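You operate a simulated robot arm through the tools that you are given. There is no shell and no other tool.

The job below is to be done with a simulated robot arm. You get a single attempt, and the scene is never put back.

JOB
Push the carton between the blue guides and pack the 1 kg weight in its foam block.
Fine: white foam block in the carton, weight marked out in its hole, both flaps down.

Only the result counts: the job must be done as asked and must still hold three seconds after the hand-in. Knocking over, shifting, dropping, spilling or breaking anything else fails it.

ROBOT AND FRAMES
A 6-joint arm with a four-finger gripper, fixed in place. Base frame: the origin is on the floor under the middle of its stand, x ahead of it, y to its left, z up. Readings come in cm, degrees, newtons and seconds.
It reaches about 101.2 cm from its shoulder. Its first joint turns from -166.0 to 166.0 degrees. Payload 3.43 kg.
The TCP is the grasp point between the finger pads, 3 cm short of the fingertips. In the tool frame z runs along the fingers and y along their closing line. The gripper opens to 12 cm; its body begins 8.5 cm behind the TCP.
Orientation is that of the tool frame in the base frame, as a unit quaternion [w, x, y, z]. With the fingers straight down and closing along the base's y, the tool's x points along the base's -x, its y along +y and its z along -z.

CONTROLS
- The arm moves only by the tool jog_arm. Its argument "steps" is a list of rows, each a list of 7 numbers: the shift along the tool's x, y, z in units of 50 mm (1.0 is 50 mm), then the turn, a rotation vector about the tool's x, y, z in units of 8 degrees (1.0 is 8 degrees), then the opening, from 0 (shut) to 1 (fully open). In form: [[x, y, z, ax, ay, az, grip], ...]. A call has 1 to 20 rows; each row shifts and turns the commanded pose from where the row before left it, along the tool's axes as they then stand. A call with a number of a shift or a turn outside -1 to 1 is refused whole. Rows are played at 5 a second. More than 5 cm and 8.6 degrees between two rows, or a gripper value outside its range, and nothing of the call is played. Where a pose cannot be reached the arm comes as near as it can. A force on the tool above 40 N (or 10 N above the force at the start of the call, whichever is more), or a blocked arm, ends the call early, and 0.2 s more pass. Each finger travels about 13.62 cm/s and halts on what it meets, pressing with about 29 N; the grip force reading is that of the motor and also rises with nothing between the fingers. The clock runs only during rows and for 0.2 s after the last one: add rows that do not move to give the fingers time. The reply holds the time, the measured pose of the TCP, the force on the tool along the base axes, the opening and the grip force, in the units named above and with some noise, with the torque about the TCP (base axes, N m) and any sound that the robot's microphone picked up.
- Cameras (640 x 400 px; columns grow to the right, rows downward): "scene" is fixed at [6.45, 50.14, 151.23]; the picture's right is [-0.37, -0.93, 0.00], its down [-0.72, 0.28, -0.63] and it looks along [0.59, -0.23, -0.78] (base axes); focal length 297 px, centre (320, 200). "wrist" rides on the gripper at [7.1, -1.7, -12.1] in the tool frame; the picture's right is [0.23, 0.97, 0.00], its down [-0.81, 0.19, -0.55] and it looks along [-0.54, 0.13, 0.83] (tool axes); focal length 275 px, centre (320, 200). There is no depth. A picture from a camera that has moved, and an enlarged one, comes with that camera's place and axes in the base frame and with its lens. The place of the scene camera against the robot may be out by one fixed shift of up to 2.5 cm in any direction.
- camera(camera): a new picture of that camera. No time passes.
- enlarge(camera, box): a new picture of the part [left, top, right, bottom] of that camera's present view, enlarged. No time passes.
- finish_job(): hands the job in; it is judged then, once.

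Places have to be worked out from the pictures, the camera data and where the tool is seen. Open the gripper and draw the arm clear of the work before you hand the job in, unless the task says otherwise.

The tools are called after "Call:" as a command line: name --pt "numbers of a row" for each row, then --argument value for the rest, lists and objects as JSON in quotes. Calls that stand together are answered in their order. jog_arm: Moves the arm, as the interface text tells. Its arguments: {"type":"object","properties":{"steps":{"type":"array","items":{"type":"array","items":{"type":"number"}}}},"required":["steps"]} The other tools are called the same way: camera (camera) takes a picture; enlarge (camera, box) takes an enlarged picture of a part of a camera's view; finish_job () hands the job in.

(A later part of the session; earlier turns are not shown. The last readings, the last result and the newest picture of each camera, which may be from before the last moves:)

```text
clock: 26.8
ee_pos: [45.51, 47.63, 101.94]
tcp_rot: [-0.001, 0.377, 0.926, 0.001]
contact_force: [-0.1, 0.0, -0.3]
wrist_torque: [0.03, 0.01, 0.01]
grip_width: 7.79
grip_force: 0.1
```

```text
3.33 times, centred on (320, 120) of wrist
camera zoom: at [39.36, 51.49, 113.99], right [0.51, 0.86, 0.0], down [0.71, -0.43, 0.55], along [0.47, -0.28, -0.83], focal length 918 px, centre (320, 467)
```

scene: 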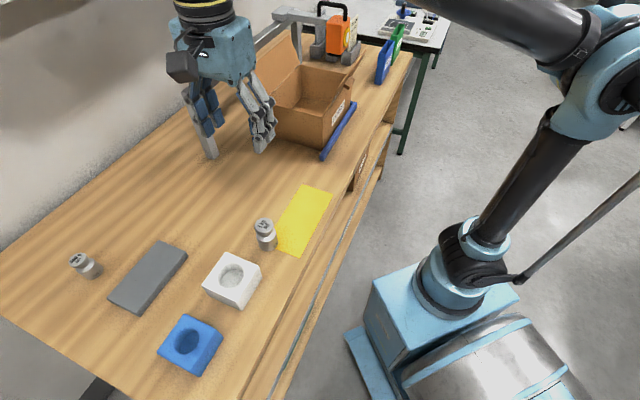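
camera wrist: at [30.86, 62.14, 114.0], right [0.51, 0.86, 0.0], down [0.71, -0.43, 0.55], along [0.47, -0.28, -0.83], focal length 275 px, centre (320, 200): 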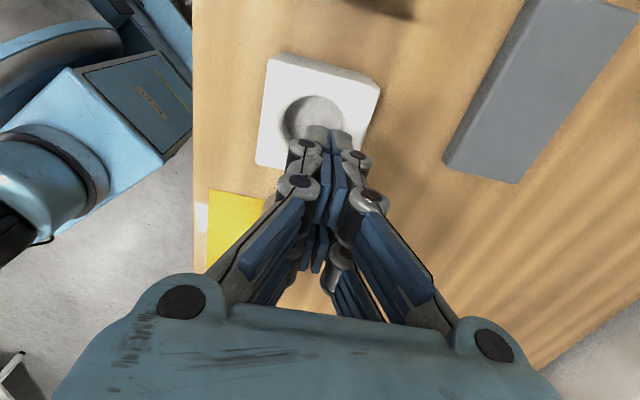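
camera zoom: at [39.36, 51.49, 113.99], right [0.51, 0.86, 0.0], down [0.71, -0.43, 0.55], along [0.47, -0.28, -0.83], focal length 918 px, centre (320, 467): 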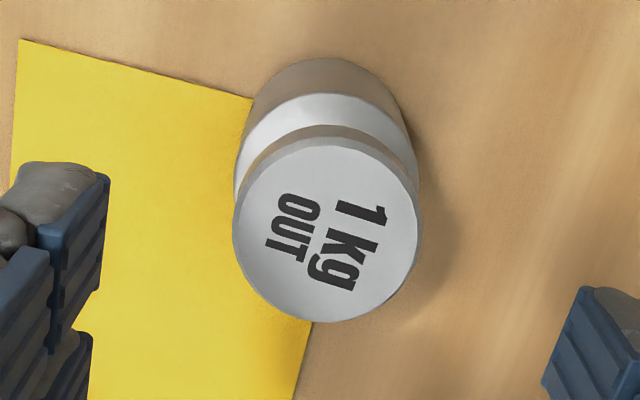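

The weight's knob is centred on the grasp axis. I'll come down to z≈94, so the pads take the knob and the tips stay above the body, and close.

Call:
jog_arm --pt "0 0 0.4 0 0 0 0.65" --pt "0 0 0.4 0 0 0 0.65" --pt "0 0 0.4 0 0 0 0.65" --pt "0 0 0.388 0 0 0 0.65" --pt "0 0 0 0 0 0 0.65" --pt "0 0 0 0 0 0 0.45" --pt "0 0 0 0 0 0 0.3" --pt "0 0 0 0 0 0 0.2" --pt "0 0 0 0 0 0 0.1" --pt "0 0 0 0 0 0 0" --pt "0 0 0 0 0 0 0"

Call:
camera --camera "wrist"

Call:
enlarge --camera "scene" --box '[190, 160, 320, 280]'

```text
clock: 29.2
ee_pos: [45.56, 47.49, 94.13]
tcp_rot: [0.0, 0.377, 0.926, 0.001]
contact_force: [3.7, 4.1, 5.1]
wrist_torque: [0.1, -0.07, -0.03]
grip_width: 4.08
grip_force: 28.6
```

```text
taken
camera wrist: at [39.38, 51.45, 106.07], right [0.51, 0.86, 0.0], down [0.71, -0.43, 0.55], along [0.47, -0.28, -0.83], focal length 275 px, centre (320, 200)
```

wrist: 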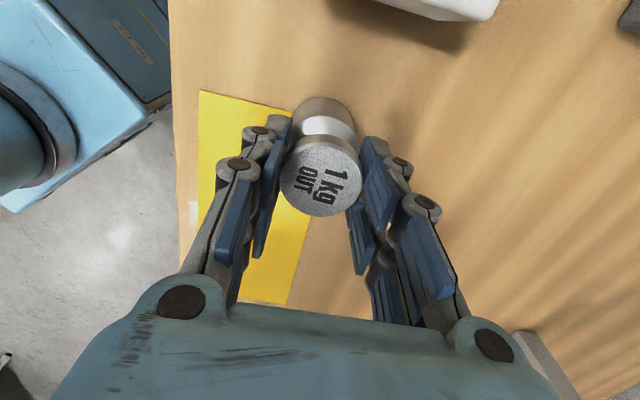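

```text
3.33 times, centred on (255, 220) of scene
camera zoom: at [6.45, 50.14, 151.23], right [-0.37, -0.93, 0.0], down [-0.72, 0.28, -0.63], along [0.59, -0.23, -0.78], focal length 990 px, centre (537, 133)
```

zoom: 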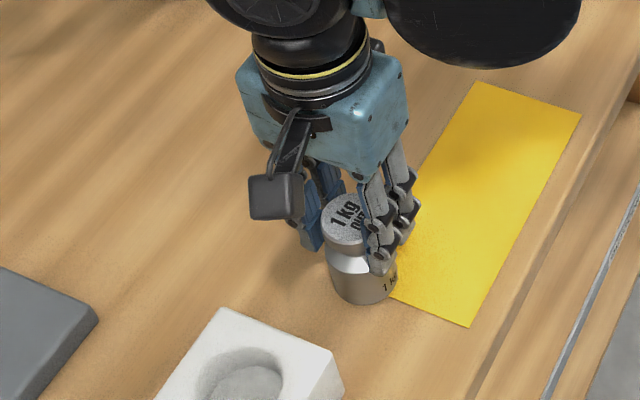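

The knob is gripped (4.1 cm opening, 28.6 N) and on axis. I'll lift slowly by 1 cm first to check that it holds.

Call:
jog_arm --pt "0 0 -0.05 0 0 0 0" --pt "0 0 -0.05 0 0 0 0" --pt "0 0 -0.1 0 0 0 0" --pt "0 0 0 0 0 0 0"

Call:
camera --camera "wrist"

Call:
enlarge --camera "scene" --box '[190, 160, 320, 280]'

```text
clock: 30.2
ee_pos: [45.67, 47.59, 95.0]
tcp_rot: [0.0, 0.377, 0.926, 0.001]
contact_force: [0.8, 0.5, -9.8]
wrist_torque: [-0.05, -0.03, -0.01]
grip_width: 4.08
grip_force: 28.8
```

```text
taken
camera wrist: at [39.39, 51.46, 107.02], right [0.51, 0.86, 0.0], down [0.71, -0.43, 0.55], along [0.47, -0.28, -0.83], focal length 275 px, centre (320, 200)
```

wrist: 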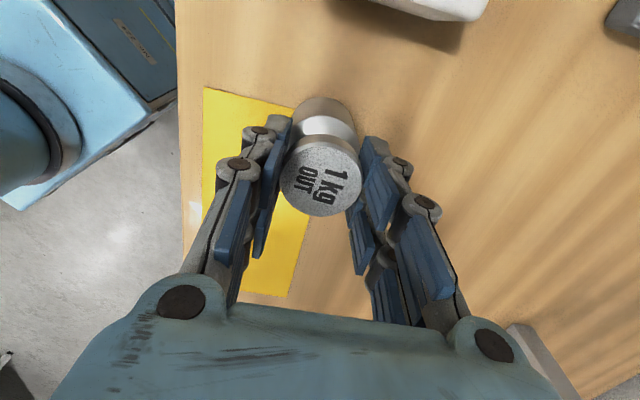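

```text
3.33 times, centred on (255, 220) of scene
camera zoom: at [6.45, 50.14, 151.23], right [-0.37, -0.93, 0.0], down [-0.72, 0.28, -0.63], along [0.59, -0.23, -0.78], focal length 990 px, centre (537, 133)
```

zoom: 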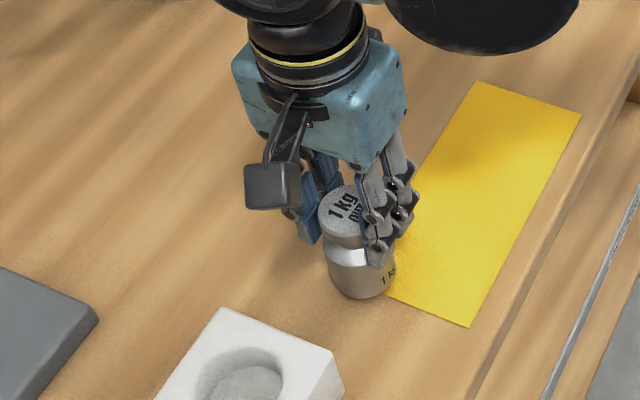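

The weight is held (−9.8 N on the tool). I'll lift it 9 cm, carry it to above the foam hole, and inspect the alignment.

Call:
jog_arm --pt "0 0 -0.45 0 0 0 0" --pt "0 0 -0.45 0 0 0 0" --pt "0 0 -0.45 0 0 0 0" --pt "0 0 -0.45 0 0 0 0" --pt "0.5044 0.0462 0 0 0 0 0" --pt "0.5044 0.0462 0 0 0 0 0" --pt "0.5044 0.0462 0 0 0 0 0" --pt "0.5044 0.0462 0 0 0 0 0" --pt "0.5044 0.0462 0 0 0 0 0" --pt "0 0 0 0 0 0 0"

Call:
camera --camera "wrist"

Call:
enlarge --camera "wrist" --box '[240, 50, 400, 230]'

Call:
enlarge --camera "scene" --box '[160, 180, 320, 320]'

```text
clock: 32.4
ee_pos: [37.36, 57.24, 104.05]
tcp_rot: [-0.001, 0.377, 0.926, 0.001]
contact_force: [0.3, -0.1, -10.7]
wrist_torque: [-0.03, -0.03, -0.02]
grip_width: 4.11
grip_force: 29.3
```

```text
taken
camera wrist: at [31.15, 61.11, 115.99], right [0.51, 0.86, 0.0], down [0.71, -0.43, 0.55], along [0.47, -0.28, -0.83], focal length 275 px, centre (320, 200)
```

wrist: 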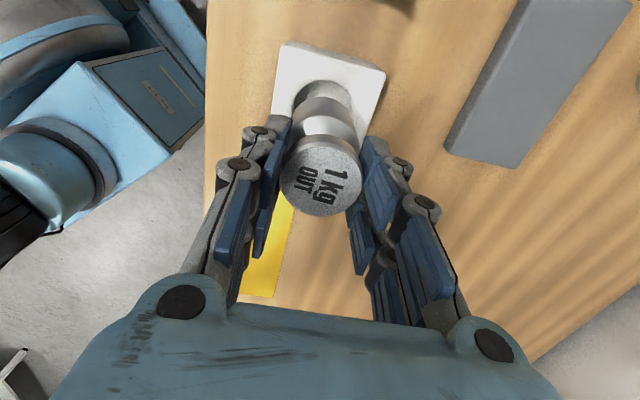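

```text
2.22 times, centred on (320, 140) of wrist
camera zoom: at [31.15, 61.11, 115.99], right [0.51, 0.86, 0.0], down [0.71, -0.43, 0.55], along [0.47, -0.28, -0.83], focal length 612 px, centre (320, 333)
```

zoom: 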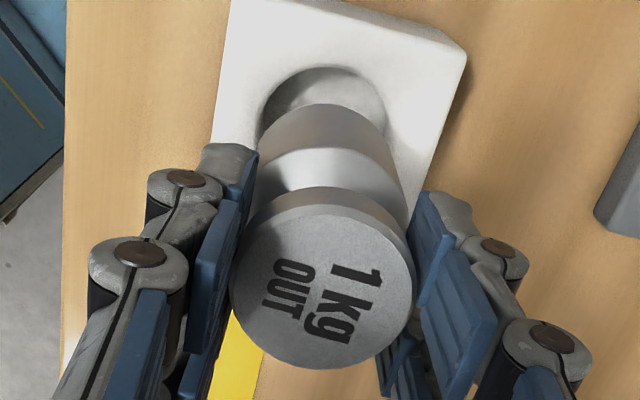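

```text
2.86 times, centred on (240, 250) of scene
camera zoom: at [6.45, 50.14, 151.23], right [-0.37, -0.93, 0.0], down [-0.72, 0.28, -0.63], along [0.59, -0.23, -0.78], focal length 849 px, centre (549, 57)
```

zoom: 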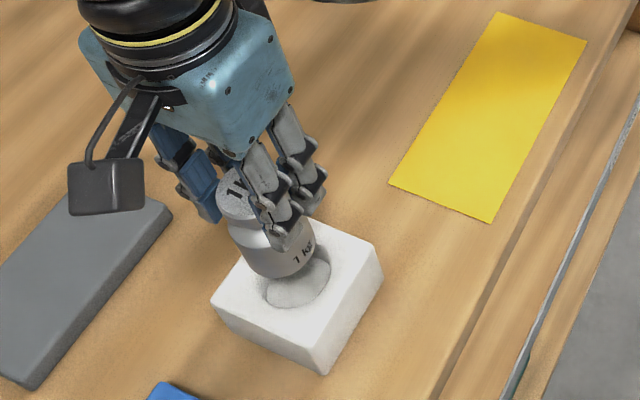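

The weight's bottom and the hole line up within about 0.2 cm. I'll lower it to just above the rim and recheck from the scene camera.

Call:
jog_arm --pt "0 0 0.3 0 0 0 0" --pt "0 0 0.3 0 0 0 0" --pt "0 0 0.26 0 0 0 0" --pt "0 0 0 0 0 0 0"

Call:
enlarge --camera "scene" --box '[190, 220, 290, 310]'

Call:
enlarge --camera "wrist" --box '[240, 50, 400, 230]'

```text
clock: 33.4
ee_pos: [37.45, 57.25, 99.73]
tcp_rot: [-0.001, 0.377, 0.926, 0.002]
contact_force: [0.7, -0.5, -9.7]
wrist_torque: [-0.03, -0.02, 0.0]
grip_width: 4.12
grip_force: 28.9
```

```text
4.44 times, centred on (240, 265) of scene
camera zoom: at [6.45, 50.14, 151.23], right [-0.37, -0.93, 0.0], down [-0.72, 0.28, -0.63], along [0.59, -0.23, -0.78], focal length 1320 px, centre (676, -89)
```

zoom: 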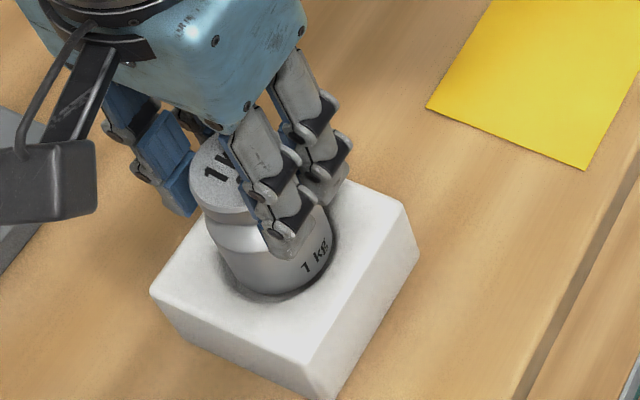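

```text
2.22 times, centred on (320, 140) of wrist
camera zoom: at [31.16, 61.1, 111.7], right [0.51, 0.86, 0.0], down [0.71, -0.43, 0.55], along [0.47, -0.28, -0.83], focal length 612 px, centre (320, 333)
```

zoom: 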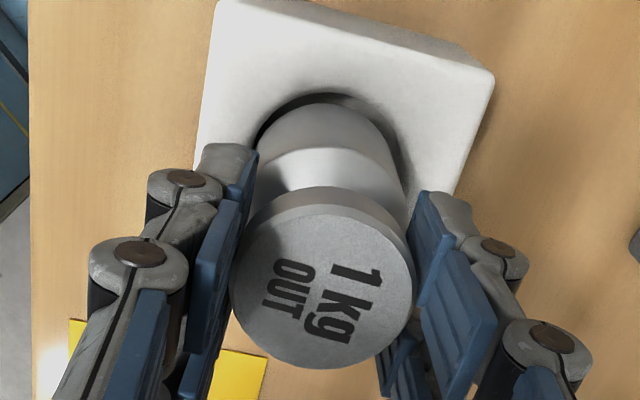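

The bottom is at the rim and looks centred in both views. I'll lower in small increments, watching the vertical force for any sign of landing on the rim.

Call:
jog_arm --pt "0 0 0.1 0 0 0 0" --pt "0 0 0.1 0 0 0 0" --pt "0 0 0 0 0 0 0"

Call:
enlarge --camera "scene" --box '[190, 220, 290, 310]'

```text
clock: 34.2
ee_pos: [37.33, 57.32, 98.75]
tcp_rot: [-0.001, 0.377, 0.926, 0.001]
contact_force: [0.1, -0.6, -9.4]
wrist_torque: [-0.01, -0.03, -0.01]
grip_width: 4.08
grip_force: 28.6
```

```text
4.44 times, centred on (240, 265) of scene
camera zoom: at [6.45, 50.14, 151.23], right [-0.37, -0.93, 0.0], down [-0.72, 0.28, -0.63], along [0.59, -0.23, -0.78], focal length 1320 px, centre (676, -89)
```

zoom: 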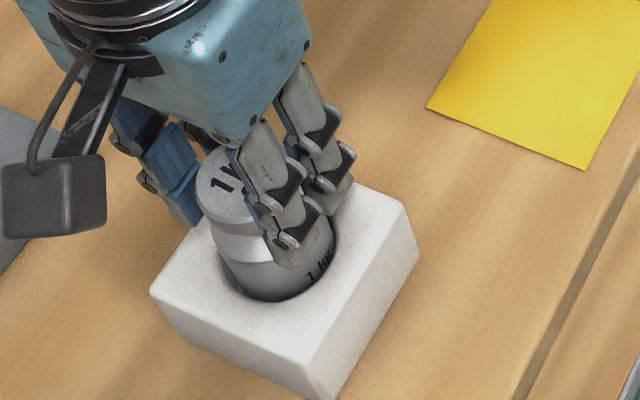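

It's entering the hole freely (−9.4 N, no contact). I'll continue down by 2 cm.

Call:
jog_arm --pt "0 0 0.1 0 0 0 0" --pt "0 0 0.1 0 0 0 0" --pt "0 0 0.1 0 0 0 0" --pt "0 0 0.1 0 0 0 0" --pt "0 0 0 0 0 0 0"

Call:
enlarge --camera "scene" --box '[190, 220, 290, 310]'

```text
clock: 35.4
ee_pos: [37.48, 57.13, 96.86]
tcp_rot: [0.0, 0.377, 0.926, 0.001]
contact_force: [0.1, 1.2, 18.3]
wrist_torque: [0.12, 0.03, -0.06]
grip_width: 4.07
grip_force: 29.0
```

```text
4.44 times, centred on (240, 265) of scene
camera zoom: at [6.45, 50.14, 151.23], right [-0.37, -0.93, 0.0], down [-0.72, 0.28, -0.63], along [0.59, -0.23, -0.78], focal length 1320 px, centre (676, -89)
```

zoom: 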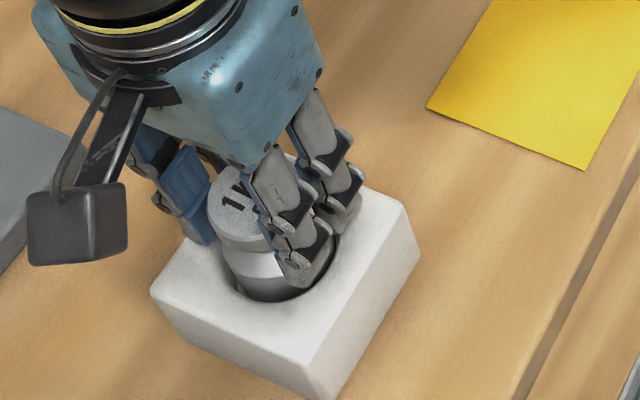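

Contact at z=96.9 with about 28 N net, so the weight has landed on the hole floor. I'll ease off 0.1 cm, open, and rise to check how it sits.

Call:
jog_arm --pt "0 0 -0.03 0 0 0 0" --pt "0 0 0 0 0 0 0.4" --pt "0 0 0 0 0 0 0.5" --pt "0 0 0 0 0 0 0.6" --pt "0 0 0 0 0 0 0.6" --pt "0 0 -0.5 0 0 0 0.6" --pt "0 0 -0.5 0 0 0 0.6" --pt "0 0 -0.5 0 0 0 0.6" --pt "0 0 0 0 0 0 0.6"

Call:
enlarge --camera "scene" --box '[190, 220, 290, 310]'

Call:
camera --camera "wrist"

```text
clock: 37.4
ee_pos: [37.34, 57.14, 104.48]
tcp_rot: [-0.001, 0.377, 0.926, 0.001]
contact_force: [-0.3, 0.3, -1.2]
wrist_torque: [-0.03, -0.01, 0.0]
grip_width: 7.19
grip_force: 0.1
```

```text
4.44 times, centred on (240, 265) of scene
camera zoom: at [6.45, 50.14, 151.23], right [-0.37, -0.93, 0.0], down [-0.72, 0.28, -0.63], along [0.59, -0.23, -0.78], focal length 1320 px, centre (676, -89)
```

zoom: 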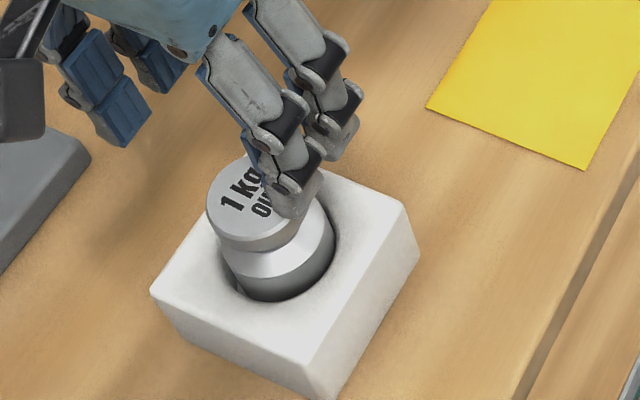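

```text
taken
camera wrist: at [31.2, 61.04, 116.39], right [0.51, 0.86, 0.0], down [0.71, -0.43, 0.55], along [0.47, -0.28, -0.83], focal length 275 px, centre (320, 200)
```

wrist: 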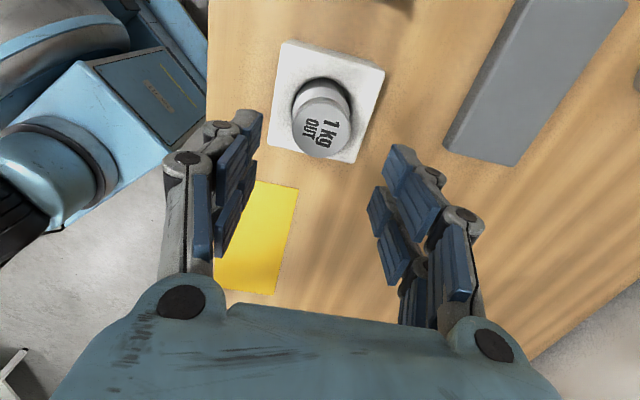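

The weight sits upright in the foam with "1 kg OUT" facing up. Next I'll grip the 9 cm foam block across its faces, which are already parallel to the tool axes: fully open, descend around it, and check before closing.

Call:
jog_arm --pt "0 0 0 0 0 0 1" --pt "0 0.02 0 0 0 0 1" --pt "0 0 0.5 0 0 0 1" --pt "0 0 0.5 0 0 0 1" --pt "0 0 0.5 0 0 0 1" --pt "0 0 0.5 0 0 0 1" --pt "0 0 0 0 0 0 1"

Call:
camera --camera "wrist"

Call:
enlarge --camera "scene" --box '[170, 190, 310, 310]'

```text
clock: 39.0
ee_pos: [37.46, 57.2, 94.45]
tcp_rot: [-0.001, 0.377, 0.926, 0.001]
contact_force: [-0.6, -0.2, 0.1]
wrist_torque: [0.02, -0.01, 0.02]
grip_width: 11.99
grip_force: 0.0
```

```text
taken
camera wrist: at [31.21, 61.1, 106.37], right [0.51, 0.86, 0.0], down [0.71, -0.43, 0.55], along [0.47, -0.28, -0.83], focal length 275 px, centre (320, 200)
```

wrist: 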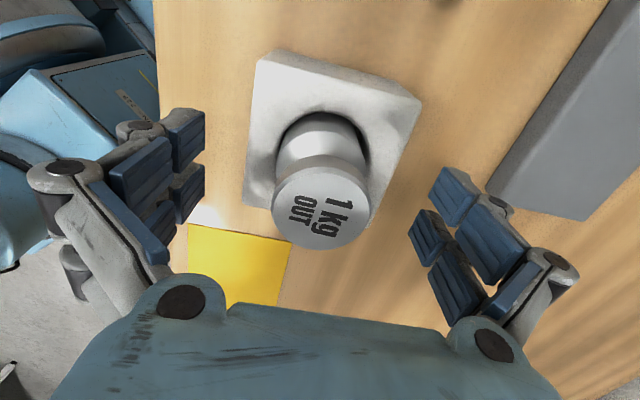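

```text
3.33 times, centred on (240, 250) of scene
camera zoom: at [6.45, 50.14, 151.23], right [-0.37, -0.93, 0.0], down [-0.72, 0.28, -0.63], along [0.59, -0.23, -0.78], focal length 990 px, centre (587, 33)
```

zoom: 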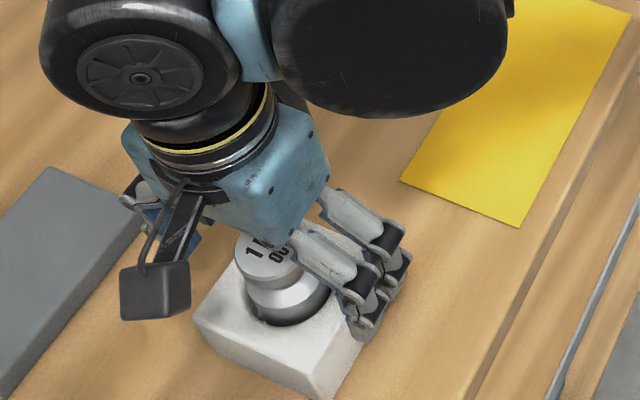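

The block is between the open fingers with clearance on both sides. I'll descend to z≈89.7 and close gently.

Call:
jog_arm --pt "0 0 0.3 0 0 0 1" --pt "0 0 0.3 0 0 0 1" --pt "0 0 0.3 0 0 0 1" --pt "0 0 0.05 0 0 0 1" --pt "0 0 0 0 0 0 1"

Call:
camera --camera "wrist"

```text
clock: 40.2
ee_pos: [37.43, 57.39, 89.64]
tcp_rot: [-0.001, 0.377, 0.926, 0.001]
contact_force: [-0.9, -1.1, -0.8]
wrist_torque: [0.0, 0.03, -0.01]
grip_width: 11.98
grip_force: 0.0
```

```text
taken
camera wrist: at [31.22, 61.15, 101.63], right [0.51, 0.86, 0.0], down [0.71, -0.43, 0.55], along [0.47, -0.28, -0.83], focal length 275 px, centre (320, 200)
```

wrist: 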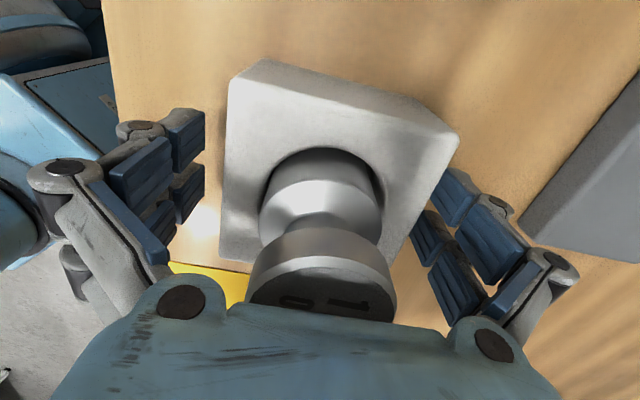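

Everything's clear. Closing on the foam block now.

Call:
jog_arm --pt "0 0 0 0 0 0 0.88" --pt "0 0 0 0 0 0 0.8" --pt "0 0 0 0 0 0 0.74" --pt "0 0 0 0 0 0 0.68" --pt "0 0 0 0 0 0 0.6" --pt "0 0 0 0 0 0 0.5" --pt "0 0 0 0 0 0 0.5"

Call:
camera --camera "wrist"

Call:
enlarge --camera "scene" --box '[170, 190, 310, 310]'

```text
clock: 41.8
ee_pos: [37.41, 57.28, 89.63]
tcp_rot: [0.0, 0.377, 0.926, 0.002]
contact_force: [1.7, 2.0, 12.9]
wrist_torque: [0.19, -0.1, -0.05]
grip_width: 8.73
grip_force: 28.8
```

```text
taken
camera wrist: at [31.21, 61.13, 101.67], right [0.51, 0.86, 0.0], down [0.71, -0.43, 0.55], along [0.47, -0.28, -0.83], focal length 275 px, centre (320, 200)
```

wrist: 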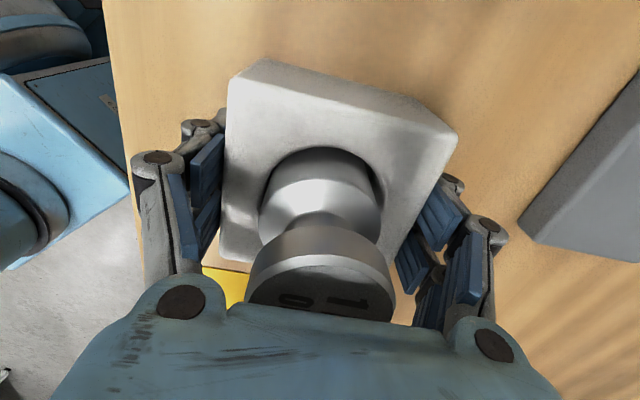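

```text
3.33 times, centred on (240, 250) of scene
camera zoom: at [6.45, 50.14, 151.23], right [-0.37, -0.93, 0.0], down [-0.72, 0.28, -0.63], along [0.59, -0.23, -0.78], focal length 990 px, centre (587, 33)
```

zoom: 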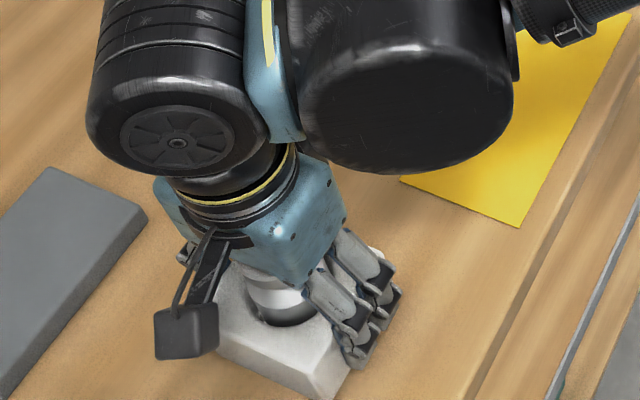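

Gripped at 8.7 cm, 28.8 N. I'll lift 1 cm slowly to check that the foam and weight come up together.

Call:
jog_arm --pt "0 0 -0.05 0 0 0 0.3" --pt "0 0 -0.05 0 0 0 0.3" --pt "0 0 -0.1 0 0 0 0.3" --pt "0 0 0 0 0 0 0.3"

Call:
enlarge --camera "scene" --box '[170, 190, 310, 310]'

```text
clock: 42.8
ee_pos: [37.5, 57.3, 90.64]
tcp_rot: [0.0, 0.377, 0.926, 0.001]
contact_force: [-0.1, -0.7, -9.6]
wrist_torque: [-0.03, -0.01, -0.01]
grip_width: 8.71
grip_force: 28.8
```

```text
3.33 times, centred on (240, 250) of scene
camera zoom: at [6.45, 50.14, 151.23], right [-0.37, -0.93, 0.0], down [-0.72, 0.28, -0.63], along [0.59, -0.23, -0.78], focal length 990 px, centre (587, 33)
```

zoom: 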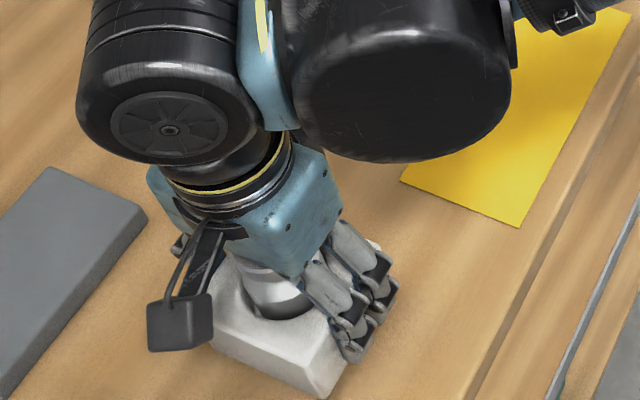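

Foam and weight are lifted together (−9.6 N, no torque). I'll raise to z≈115 to clear the flaps.

Call:
jog_arm --pt "0 0 -0.2 0 0 0 0.3" --pt "0 0 -0.4 0 0 0 0.3" --pt "0 0 -0.5 0 0 0 0.3" --pt "0 0 -0.5 0 0 0 0.3" --pt "0 0 -0.5 0 0 0 0.3" --pt "0 0 -0.5 0 0 0 0.3" --pt "0 0 -0.5 0 0 0 0.3" --pt "0 0 -0.5 0 0 0 0.3" --pt "0 0 -0.5 0 0 0 0.3" --pt "0 0 -0.4 0 0 0 0.3" --pt "0 0 -0.3 0 0 0 0.3" --pt "0 0 -0.1 0 0 0 0.3" --pt "0 0 0 0 0 0 0.3"

Call:
camera --camera "scene"

```text
clock: 45.6
ee_pos: [37.51, 57.22, 115.28]
tcp_rot: [0.0, 0.377, 0.926, 0.002]
contact_force: [0.2, 0.9, -11.1]
wrist_torque: [-0.03, -0.03, -0.03]
grip_width: 8.72
grip_force: 29.6
```

```text
taken
```

scene: 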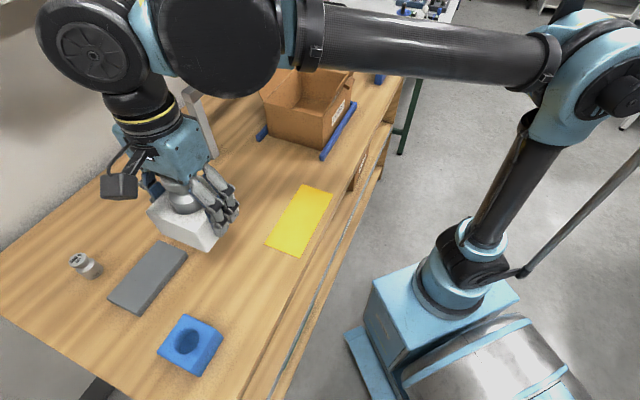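

Held firmly. I'll carry it along toward the carton at this height with smooth steps.

Call:
jog_arm --pt "-0.3 0.046 0 0 0 0 0.3" --pt "-0.5 0.077 0 0 0 0 0.3" --pt "-0.6 0.093 0 0 0 0 0.3" --pt "-0.6 0.093 0 0 0 0 0.3" --pt "-0.6 0.093 0 0 0 0 0.3" --pt "-0.6 0.093 0 0 0 0 0.3" --pt "-0.6 0.093 0 0 0 0 0.3" --pt "-0.6 0.093 0 0 0 0 0.3" --pt "-0.6 0.093 0 0 0 0 0.3" --pt "-0.6 0.093 0 0 0 0 0.3" --pt "-0.5 0.077 0 0 0 0 0.3" --pt "-0.3 0.046 0 0 0 0 0.3" --pt "0 0 0 0 0 0 0.3"

Call:
camera --camera "wrist"

```text
clock: 48.4
ee_pos: [63.82, 38.35, 115.08]
tcp_rot: [0.0, 0.376, 0.927, 0.001]
contact_force: [-1.0, -0.7, -9.6]
wrist_torque: [0.0, -0.06, 0.0]
grip_width: 8.73
grip_force: 29.0
```

```text
taken
camera wrist: at [57.68, 42.26, 127.07], right [0.51, 0.86, 0.0], down [0.71, -0.43, 0.55], along [0.47, -0.28, -0.83], focal length 275 px, centre (320, 200)
```

wrist: 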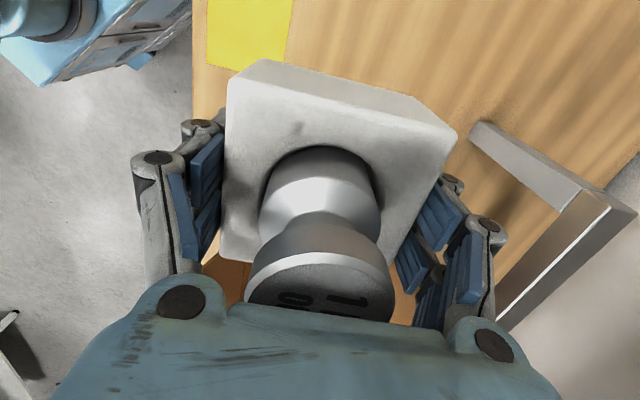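

Still holding firmly. I'll continue the remaining 30 cm to above the carton's centre at (88.7, 20.8).

Call:
jog_arm --pt "-0.4 0.063 0 0 0 0 0.3" --pt "-0.6 0.095 0 0 0 0 0.3" --pt "-0.6 0.095 0 0 0 0 0.3" --pt "-0.6 0.095 0 0 0 0 0.3" --pt "-0.6 0.095 0 0 0 0 0.3" --pt "-0.6 0.095 0 0 0 0 0.3" --pt "-0.6 0.095 0 0 0 0 0.3" --pt "-0.6 0.095 0 0 0 0 0.3" --pt "-0.6 0.095 0 0 0 0 0.3" --pt "-0.5 0.079 0 0 0 0 0.3" --pt "-0.31 0.049 0 0 0 0 0.3" --pt "0 0 0 0 0 0 0.3"

Call:
camera --camera "wrist"

Call:
enlarge --camera "scene" --box '[210, 0, 400, 170]'

```text
clock: 51.0
ee_pos: [88.85, 20.83, 115.05]
tcp_rot: [0.0, 0.376, 0.927, 0.001]
contact_force: [-0.1, -0.2, -8.8]
wrist_torque: [-0.01, -0.06, 0.01]
grip_width: 8.69
grip_force: 28.7
```

```text
taken
camera wrist: at [82.58, 24.77, 127.01], right [0.51, 0.86, 0.0], down [0.71, -0.43, 0.55], along [0.47, -0.28, -0.83], focal length 275 px, centre (320, 200)
```

wrist: 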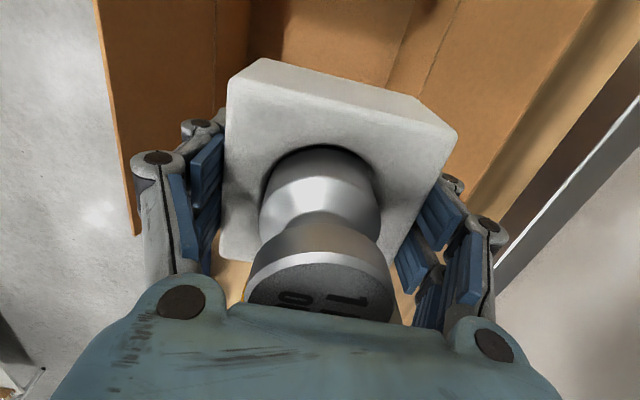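

```text
2.35 times, centred on (305, 85) of scene
camera zoom: at [6.45, 50.14, 151.23], right [-0.37, -0.93, 0.0], down [-0.72, 0.28, -0.63], along [0.59, -0.23, -0.78], focal length 699 px, centre (355, 471)
```

zoom: 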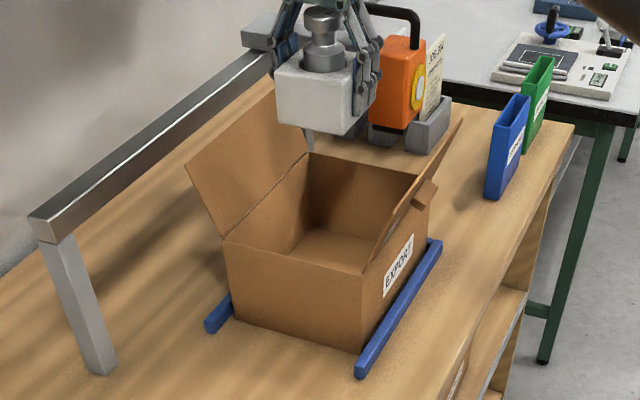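

It's above the carton. From the hinge lines in this view the carton's middle is about 0.3 cm to the front of my axis, so I'll shift slightly and lower it part way between the flaps.

Call:
jog_arm --pt "0 -0.06 0.2 0 0 0 0.3" --pt "0 0 0.4 0 0 0 0.3" --pt "0 0 0.4 0 0 0 0.3" --pt "0 0 0.4 0 0 0 0.3" --pt "0 0 0.4 0 0 0 0.3" --pt "0 0 0.4 0 0 0 0.3" --pt "0 0 0.3 0 0 0 0.3" --pt "0 0 0 0 0 0 0.3"

Call:
camera --camera "wrist"

Call:
enlarge --camera "scene" --box '[210, 0, 400, 170]'

```text
clock: 52.8
ee_pos: [88.56, 20.87, 102.41]
tcp_rot: [0.0, 0.377, 0.926, 0.0]
contact_force: [-0.1, 0.0, -9.6]
wrist_torque: [-0.04, -0.04, 0.0]
grip_width: 8.73
grip_force: 29.1
```

```text
taken
camera wrist: at [82.32, 24.64, 114.46], right [0.51, 0.86, 0.0], down [0.71, -0.43, 0.55], along [0.47, -0.28, -0.83], focal length 275 px, centre (320, 200)
```

wrist: 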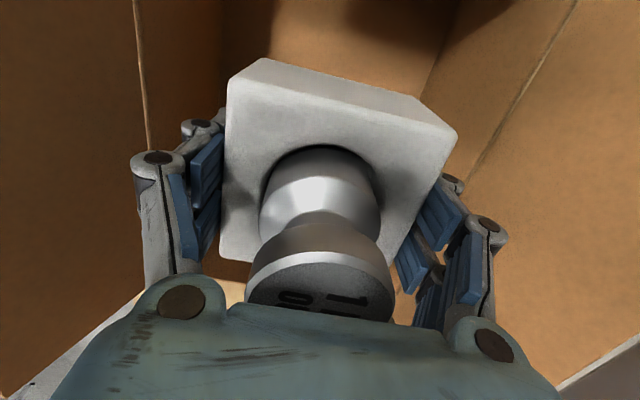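

```text
2.35 times, centred on (305, 85) of scene
camera zoom: at [6.45, 50.14, 151.23], right [-0.37, -0.93, 0.0], down [-0.72, 0.28, -0.63], along [0.59, -0.23, -0.78], focal length 699 px, centre (355, 471)
```

zoom: 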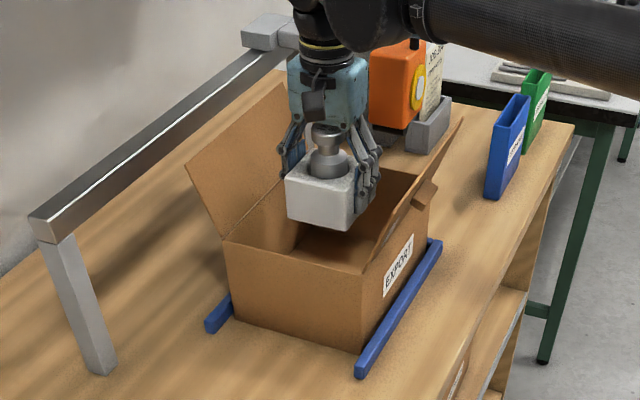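

It's centred between the walls with clearance on both sides. I'll lower to just above the floor.

Call:
jog_arm --pt "0 -0.02 0.3 0 0 0 0.3" --pt "0 -0.02 0.4 0 0 0 0.3" --pt "0 0 0.4 0 0 0 0.3" --pt "0 0 0.4 0 0 0 0.3" --pt "0 0 0.3 0 0 0 0.3" --pt "0 0 0.2 0 0 0 0.3" --pt "0 0 0 0 0 0 0.3"

Call:
camera --camera "wrist"

Call:
enlarge --camera "scene" --box '[210, 0, 400, 170]'

```text
clock: 54.4
ee_pos: [88.42, 20.69, 92.48]
tcp_rot: [-0.001, 0.377, 0.926, 0.002]
contact_force: [0.4, 0.1, -10.9]
wrist_torque: [-0.02, -0.05, -0.02]
grip_width: 8.72
grip_force: 29.1
```

```text
taken
camera wrist: at [82.17, 24.53, 104.47], right [0.51, 0.86, 0.0], down [0.71, -0.43, 0.55], along [0.47, -0.28, -0.83], focal length 275 px, centre (320, 200)
```

wrist: 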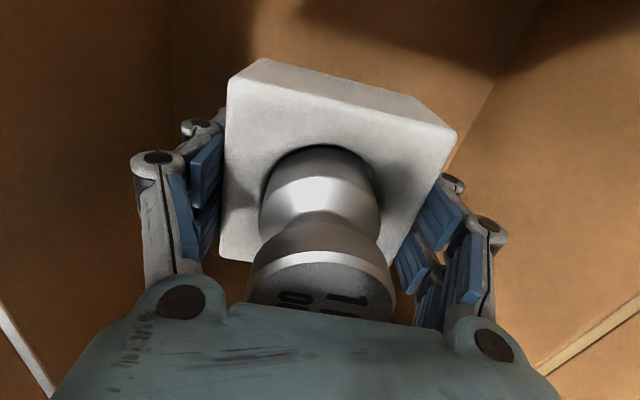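

```text
2.35 times, centred on (305, 85) of scene
camera zoom: at [6.45, 50.14, 151.23], right [-0.37, -0.93, 0.0], down [-0.72, 0.28, -0.63], along [0.59, -0.23, -0.78], focal length 699 px, centre (355, 471)
```

zoom: 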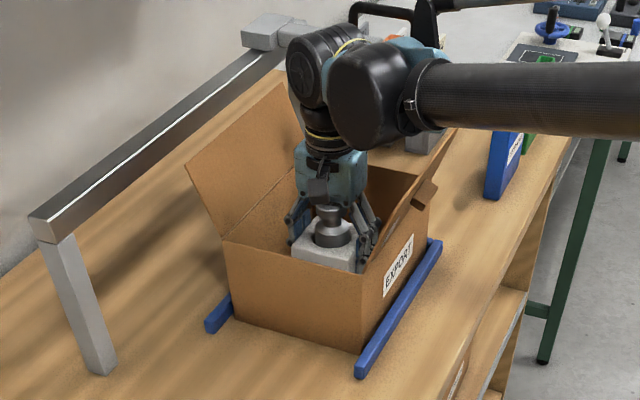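

Inside with no contact. I'll lower the last 2.5 cm in small steps until the floor takes the load.

Call:
jog_arm --pt "0 0 0.12 0 0 0 0.3" --pt "0 0 0.12 0 0 0 0.3" --pt "0 0 0.12 0 0 0 0.3" --pt "0 0 0.06 0 0 0 0.3" --pt "0 0 0 0 0 0 0.3"

```text
clock: 55.6
ee_pos: [88.47, 20.63, 90.42]
tcp_rot: [0.0, 0.377, 0.926, 0.0]
contact_force: [0.9, 0.2, -10.7]
wrist_torque: [-0.01, -0.05, 0.03]
grip_width: 8.68
grip_force: 29.0
```

Not touching yet (−10.7 N at z=90.4). I'll go down a few more millimetres in fine steps.

Call:
jog_arm --pt "0 0 0.04 0 0 0 0.3" --pt "0 0 0.03 0 0 0 0.3" --pt "0 0 0 0 0 0 0.3"

```text
clock: 56.4
ee_pos: [88.3, 20.63, 90.16]
tcp_rot: [0.0, 0.377, 0.926, 0.003]
contact_force: [6.3, 2.7, 26.8]
wrist_torque: [0.14, -0.19, -0.05]
grip_width: 8.72
grip_force: 29.0
```

The foam is on the carton floor. I'll ease off slightly, open just enough (10 cm) to release, and rise straight out.

Call:
jog_arm --pt "0 0 -0.03 0 0 0 0.3" --pt "0 0 0 0 0 0 0.76" --pt "0 0 0 0 0 0 0.82" --pt "0 0 0 0 0 0 0.84" --pt "0 0 0 0 0 0 0.84" --pt "0 0 -0.2 0 0 0 0.84" --pt "0 0 -0.3 0 0 0 0.84" --pt "0 0 -0.4 0 0 0 0.84" --pt "0 0 -0.5 0 0 0 0.84" --pt "0 0 0 0 0 0 0.84"

Call:
camera --camera "wrist"

Call:
enlarge --camera "scene" --box '[210, 0, 400, 170]'

```text
clock: 58.6
ee_pos: [88.33, 20.51, 97.22]
tcp_rot: [0.0, 0.377, 0.926, 0.001]
contact_force: [-0.1, -0.5, -0.1]
wrist_torque: [0.03, 0.04, -0.01]
grip_width: 10.06
grip_force: 0.0
```

```text
taken
camera wrist: at [82.16, 24.5, 109.2], right [0.51, 0.86, 0.0], down [0.71, -0.43, 0.55], along [0.47, -0.28, -0.83], focal length 275 px, centre (320, 200)
```

wrist: 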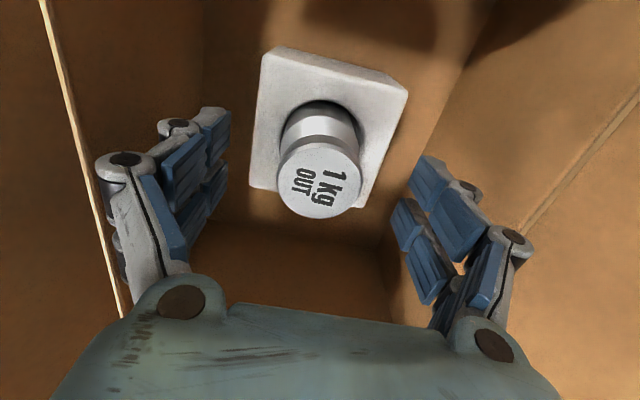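

```text
2.35 times, centred on (305, 85) of scene
camera zoom: at [6.45, 50.14, 151.23], right [-0.37, -0.93, 0.0], down [-0.72, 0.28, -0.63], along [0.59, -0.23, -0.78], focal length 699 px, centre (355, 471)
```

zoom: 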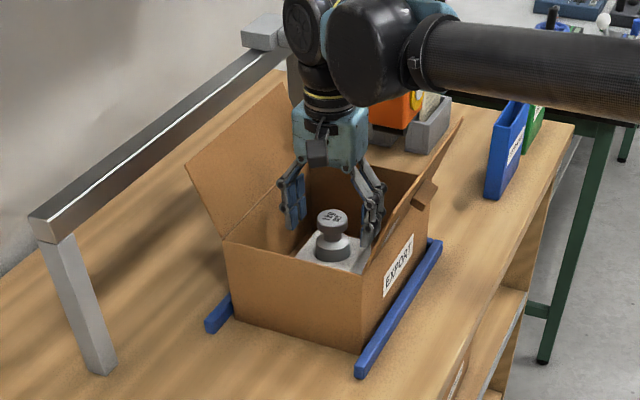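

The foam with the weight rests upright on the carton floor and the carton hasn't moved. I'll rise clear and move back along the carton to view the back flap and gantry edge-on.

Call:
jog_arm --pt "0 0 -0.8 0 0 0 0.84" --pt "0 0 -0.8 0 0 0 0.84" --pt "0 0 -0.8 0 0 0 0.84" --pt "0 0 -0.8 0 0 0 0.84" --pt "0 0 -0.8 0 0 0 0.7" --pt "0 0 -0.8 0 0 0 0.6" --pt "0.75 0.35 -0.1 0 0 0 0.42" --pt "0.75 0.35 -0.1 0 0 0 0.42" --pt "0.75 0.35 -0.1 0 0 0 0.42" --pt "0.75 0.35 -0.1 0 0 0 0.42" --pt "0.75 0.35 -0.1 0 0 0 0.42" --pt "0 0 0 0 0 0 0.42"

Call:
camera --camera "wrist"

Call:
camera --camera "scene"

```text
clock: 61.2
ee_pos: [81.05, 39.8, 123.74]
tcp_rot: [0.0, 0.377, 0.926, 0.001]
contact_force: [0.4, 0.4, 0.8]
wrist_torque: [0.02, 0.02, -0.01]
grip_width: 5.05
grip_force: 0.1
```

```text
taken
camera wrist: at [74.83, 43.66, 135.74], right [0.51, 0.86, 0.0], down [0.71, -0.43, 0.55], along [0.47, -0.28, -0.83], focal length 275 px, centre (320, 200)
```

wrist: 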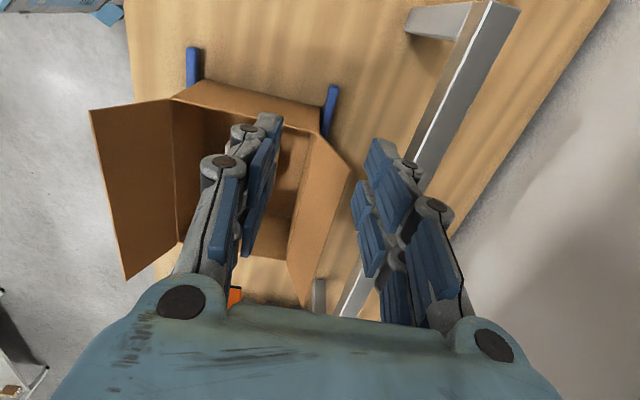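

```text
taken
```

scene: 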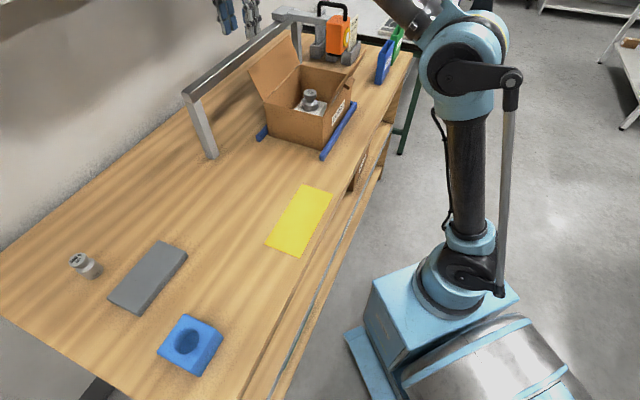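

I'll enlarge this view to measure the gap between the back flap's top edge and the gantry beam.

Call:
enlarge --camera "wrist" --box '[260, 0, 540, 210]'

Call:
enlarge --camera "wrist" --box '[80, 60, 360, 320]'

Call:
enlarge --camera "scene" --box '[230, 10, 390, 170]'

```text
1.90 times, centred on (400, 105) of wrist
camera zoom: at [74.83, 43.66, 135.74], right [0.51, 0.86, 0.0], down [0.71, -0.43, 0.55], along [0.47, -0.28, -0.83], focal length 524 px, centre (168, 381)
```

zoom: 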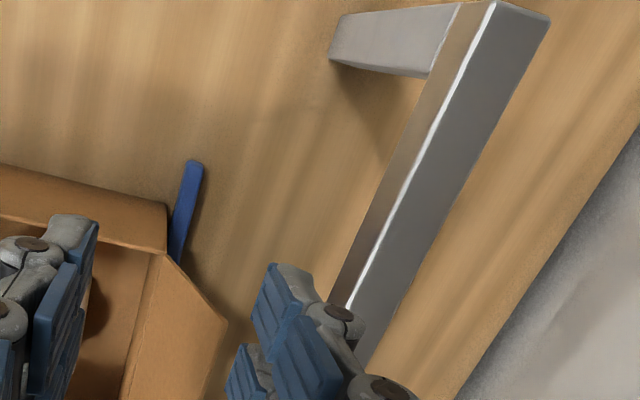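

```text
1.54 times, centred on (220, 190) of wrist
camera zoom: at [74.83, 43.66, 135.74], right [0.51, 0.86, 0.0], down [0.71, -0.43, 0.55], along [0.47, -0.28, -0.83], focal length 424 px, centre (474, 215)
```

zoom: 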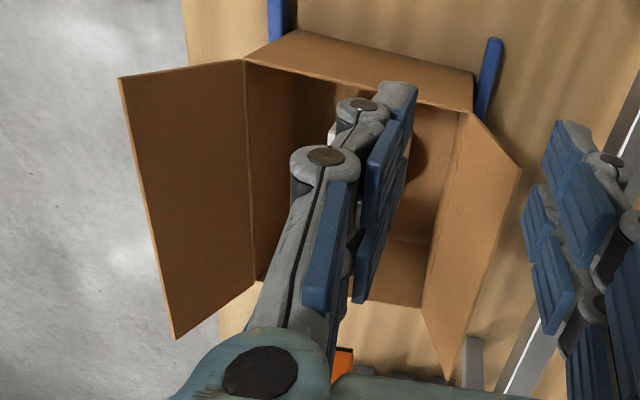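

```text
2.50 times, centred on (310, 90) of scene
camera zoom: at [6.45, 50.14, 151.23], right [-0.37, -0.93, 0.0], down [-0.72, 0.28, -0.63], along [0.59, -0.23, -0.78], focal length 743 px, centre (345, 475)
```

zoom: 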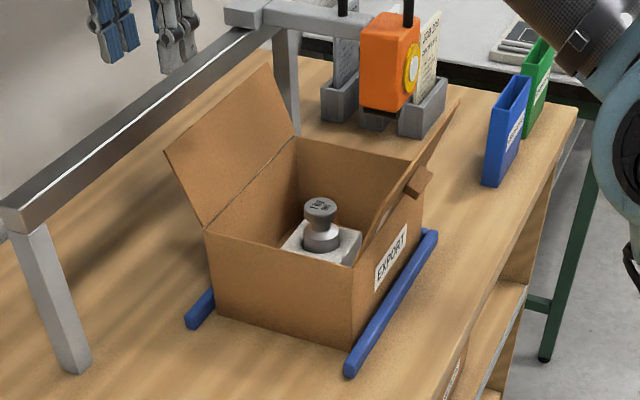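

The flap top edge is at D≈90.3 and the beam's front face at D≈97.2 (z 104–107), so there's a 6.9 cm gap. Closed fingers (about 2.6 cm at the tips) fit there, so I'll close them and move to above that gap.

Call:
jog_arm --pt "-0.638 0.35 0.1 0 0 0 0" --pt "-0.638 0.35 0.1 0 0 0 0" --pt "-0.638 0.35 0.2 0 0 0 0" --pt "-0.638 0.35 0.2 0 0 0 0" --pt "-0.638 0.35 0.2 0 0 0 0" --pt "0 0 0 0 0 0 0"

Call:
camera --camera "wrist"

Call:
camera --camera "scene"

```text
clock: 62.6
ee_pos: [97.5, 34.53, 118.7]
tcp_rot: [-0.001, 0.377, 0.926, 0.001]
contact_force: [0.2, 0.4, -1.2]
wrist_torque: [-0.03, 0.0, 0.02]
grip_width: 0.01
grip_force: 29.1
out of reach, approached as far as the arm can: row 5
```

```text
taken
camera wrist: at [91.24, 38.42, 130.66], right [0.51, 0.86, 0.0], down [0.71, -0.43, 0.55], along [0.47, -0.28, -0.83], focal length 275 px, centre (320, 200)
```

wrist: 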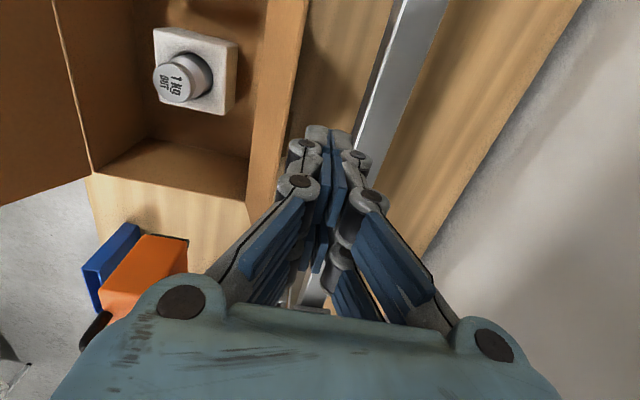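

```text
taken
```

scene: 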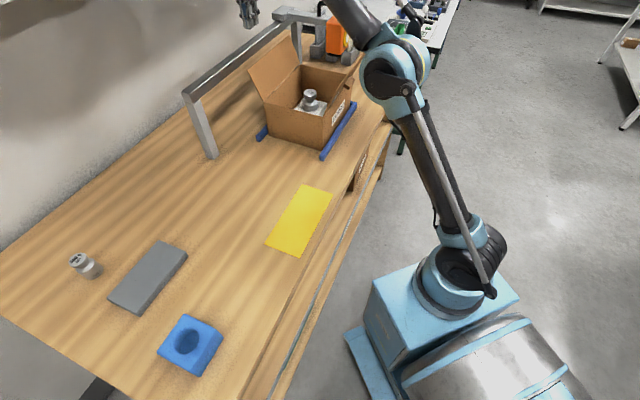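

The arm is at its reach limit up here (D≈92.9, L≈45.5), but reach grows as the hand comes down. I'll lower a little and re-read the position before entering the gap.

Call:
jog_arm --pt "0 0 0.3 0 0 0 0" --pt "0 0 0.3 0 0 0 0" --pt "0 0 0 0 0 0 0"

Call:
enlarge --camera "wrist" --box '[200, 0, 460, 200]'

```text
clock: 63.4
ee_pos: [97.34, 34.45, 115.69]
tcp_rot: [-0.001, 0.377, 0.926, 0.001]
contact_force: [0.2, -0.1, 0.7]
wrist_torque: [0.03, 0.0, -0.01]
grip_width: 0.0
grip_force: 28.7
```

```text
2.00 times, centred on (330, 100) of wrist
camera zoom: at [91.16, 38.35, 127.68], right [0.51, 0.86, 0.0], down [0.71, -0.43, 0.55], along [0.47, -0.28, -0.83], focal length 551 px, centre (300, 400)
```

zoom: 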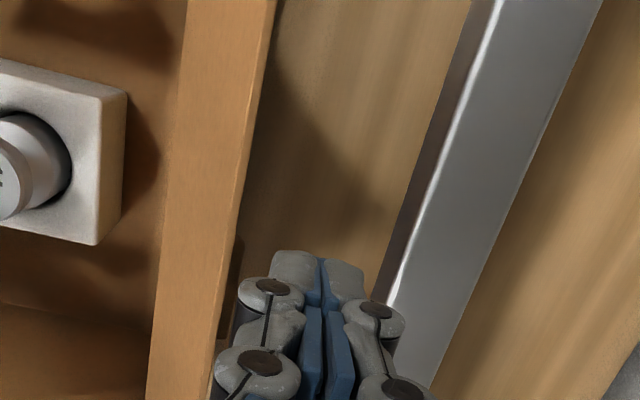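

The gap at beam height runs from D≈90.2 to 96.5, and my axis is at 92.7. I'll shift 0.6 cm outward to centre in the gap, then lower the closed tips to about z=104.7 behind the flap.

Call:
jog_arm --pt "0 0.12 0.2 0 0 0 0" --pt "0 0 0.4 0 0 0 0" --pt "0 0 0.3 0 0 0 0" --pt "0 0 0 0 0 0 0"

Call:
camera --camera "wrist"

Call:
enlarge --camera "scene" --box '[220, 0, 390, 150]'

```text
clock: 64.4
ee_pos: [97.78, 34.98, 111.04]
tcp_rot: [-0.001, 0.377, 0.926, 0.001]
contact_force: [0.5, -0.5, -0.7]
wrist_torque: [-0.01, -0.01, -0.03]
grip_width: 0.0
grip_force: 28.9
```

```text
taken
camera wrist: at [91.58, 38.8, 123.11], right [0.51, 0.86, 0.0], down [0.71, -0.43, 0.55], along [0.47, -0.28, -0.83], focal length 275 px, centre (320, 200)
```

wrist: 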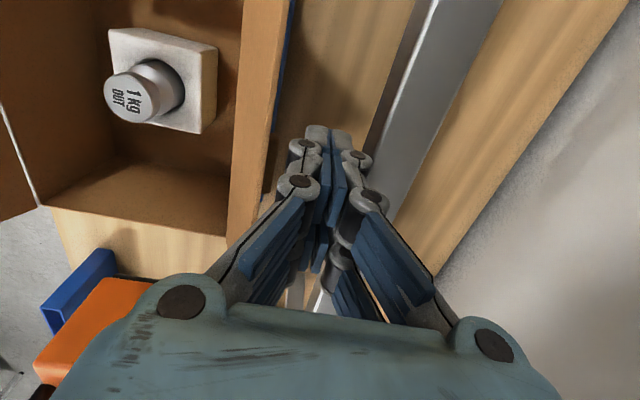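

```text
2.67 times, centred on (305, 75) of scene
camera zoom: at [6.45, 50.14, 151.23], right [-0.37, -0.93, 0.0], down [-0.72, 0.28, -0.63], along [0.59, -0.23, -0.78], focal length 792 px, centre (360, 533)
```

zoom: 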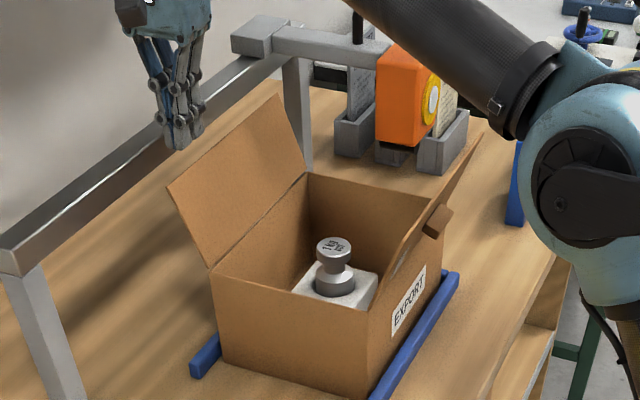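

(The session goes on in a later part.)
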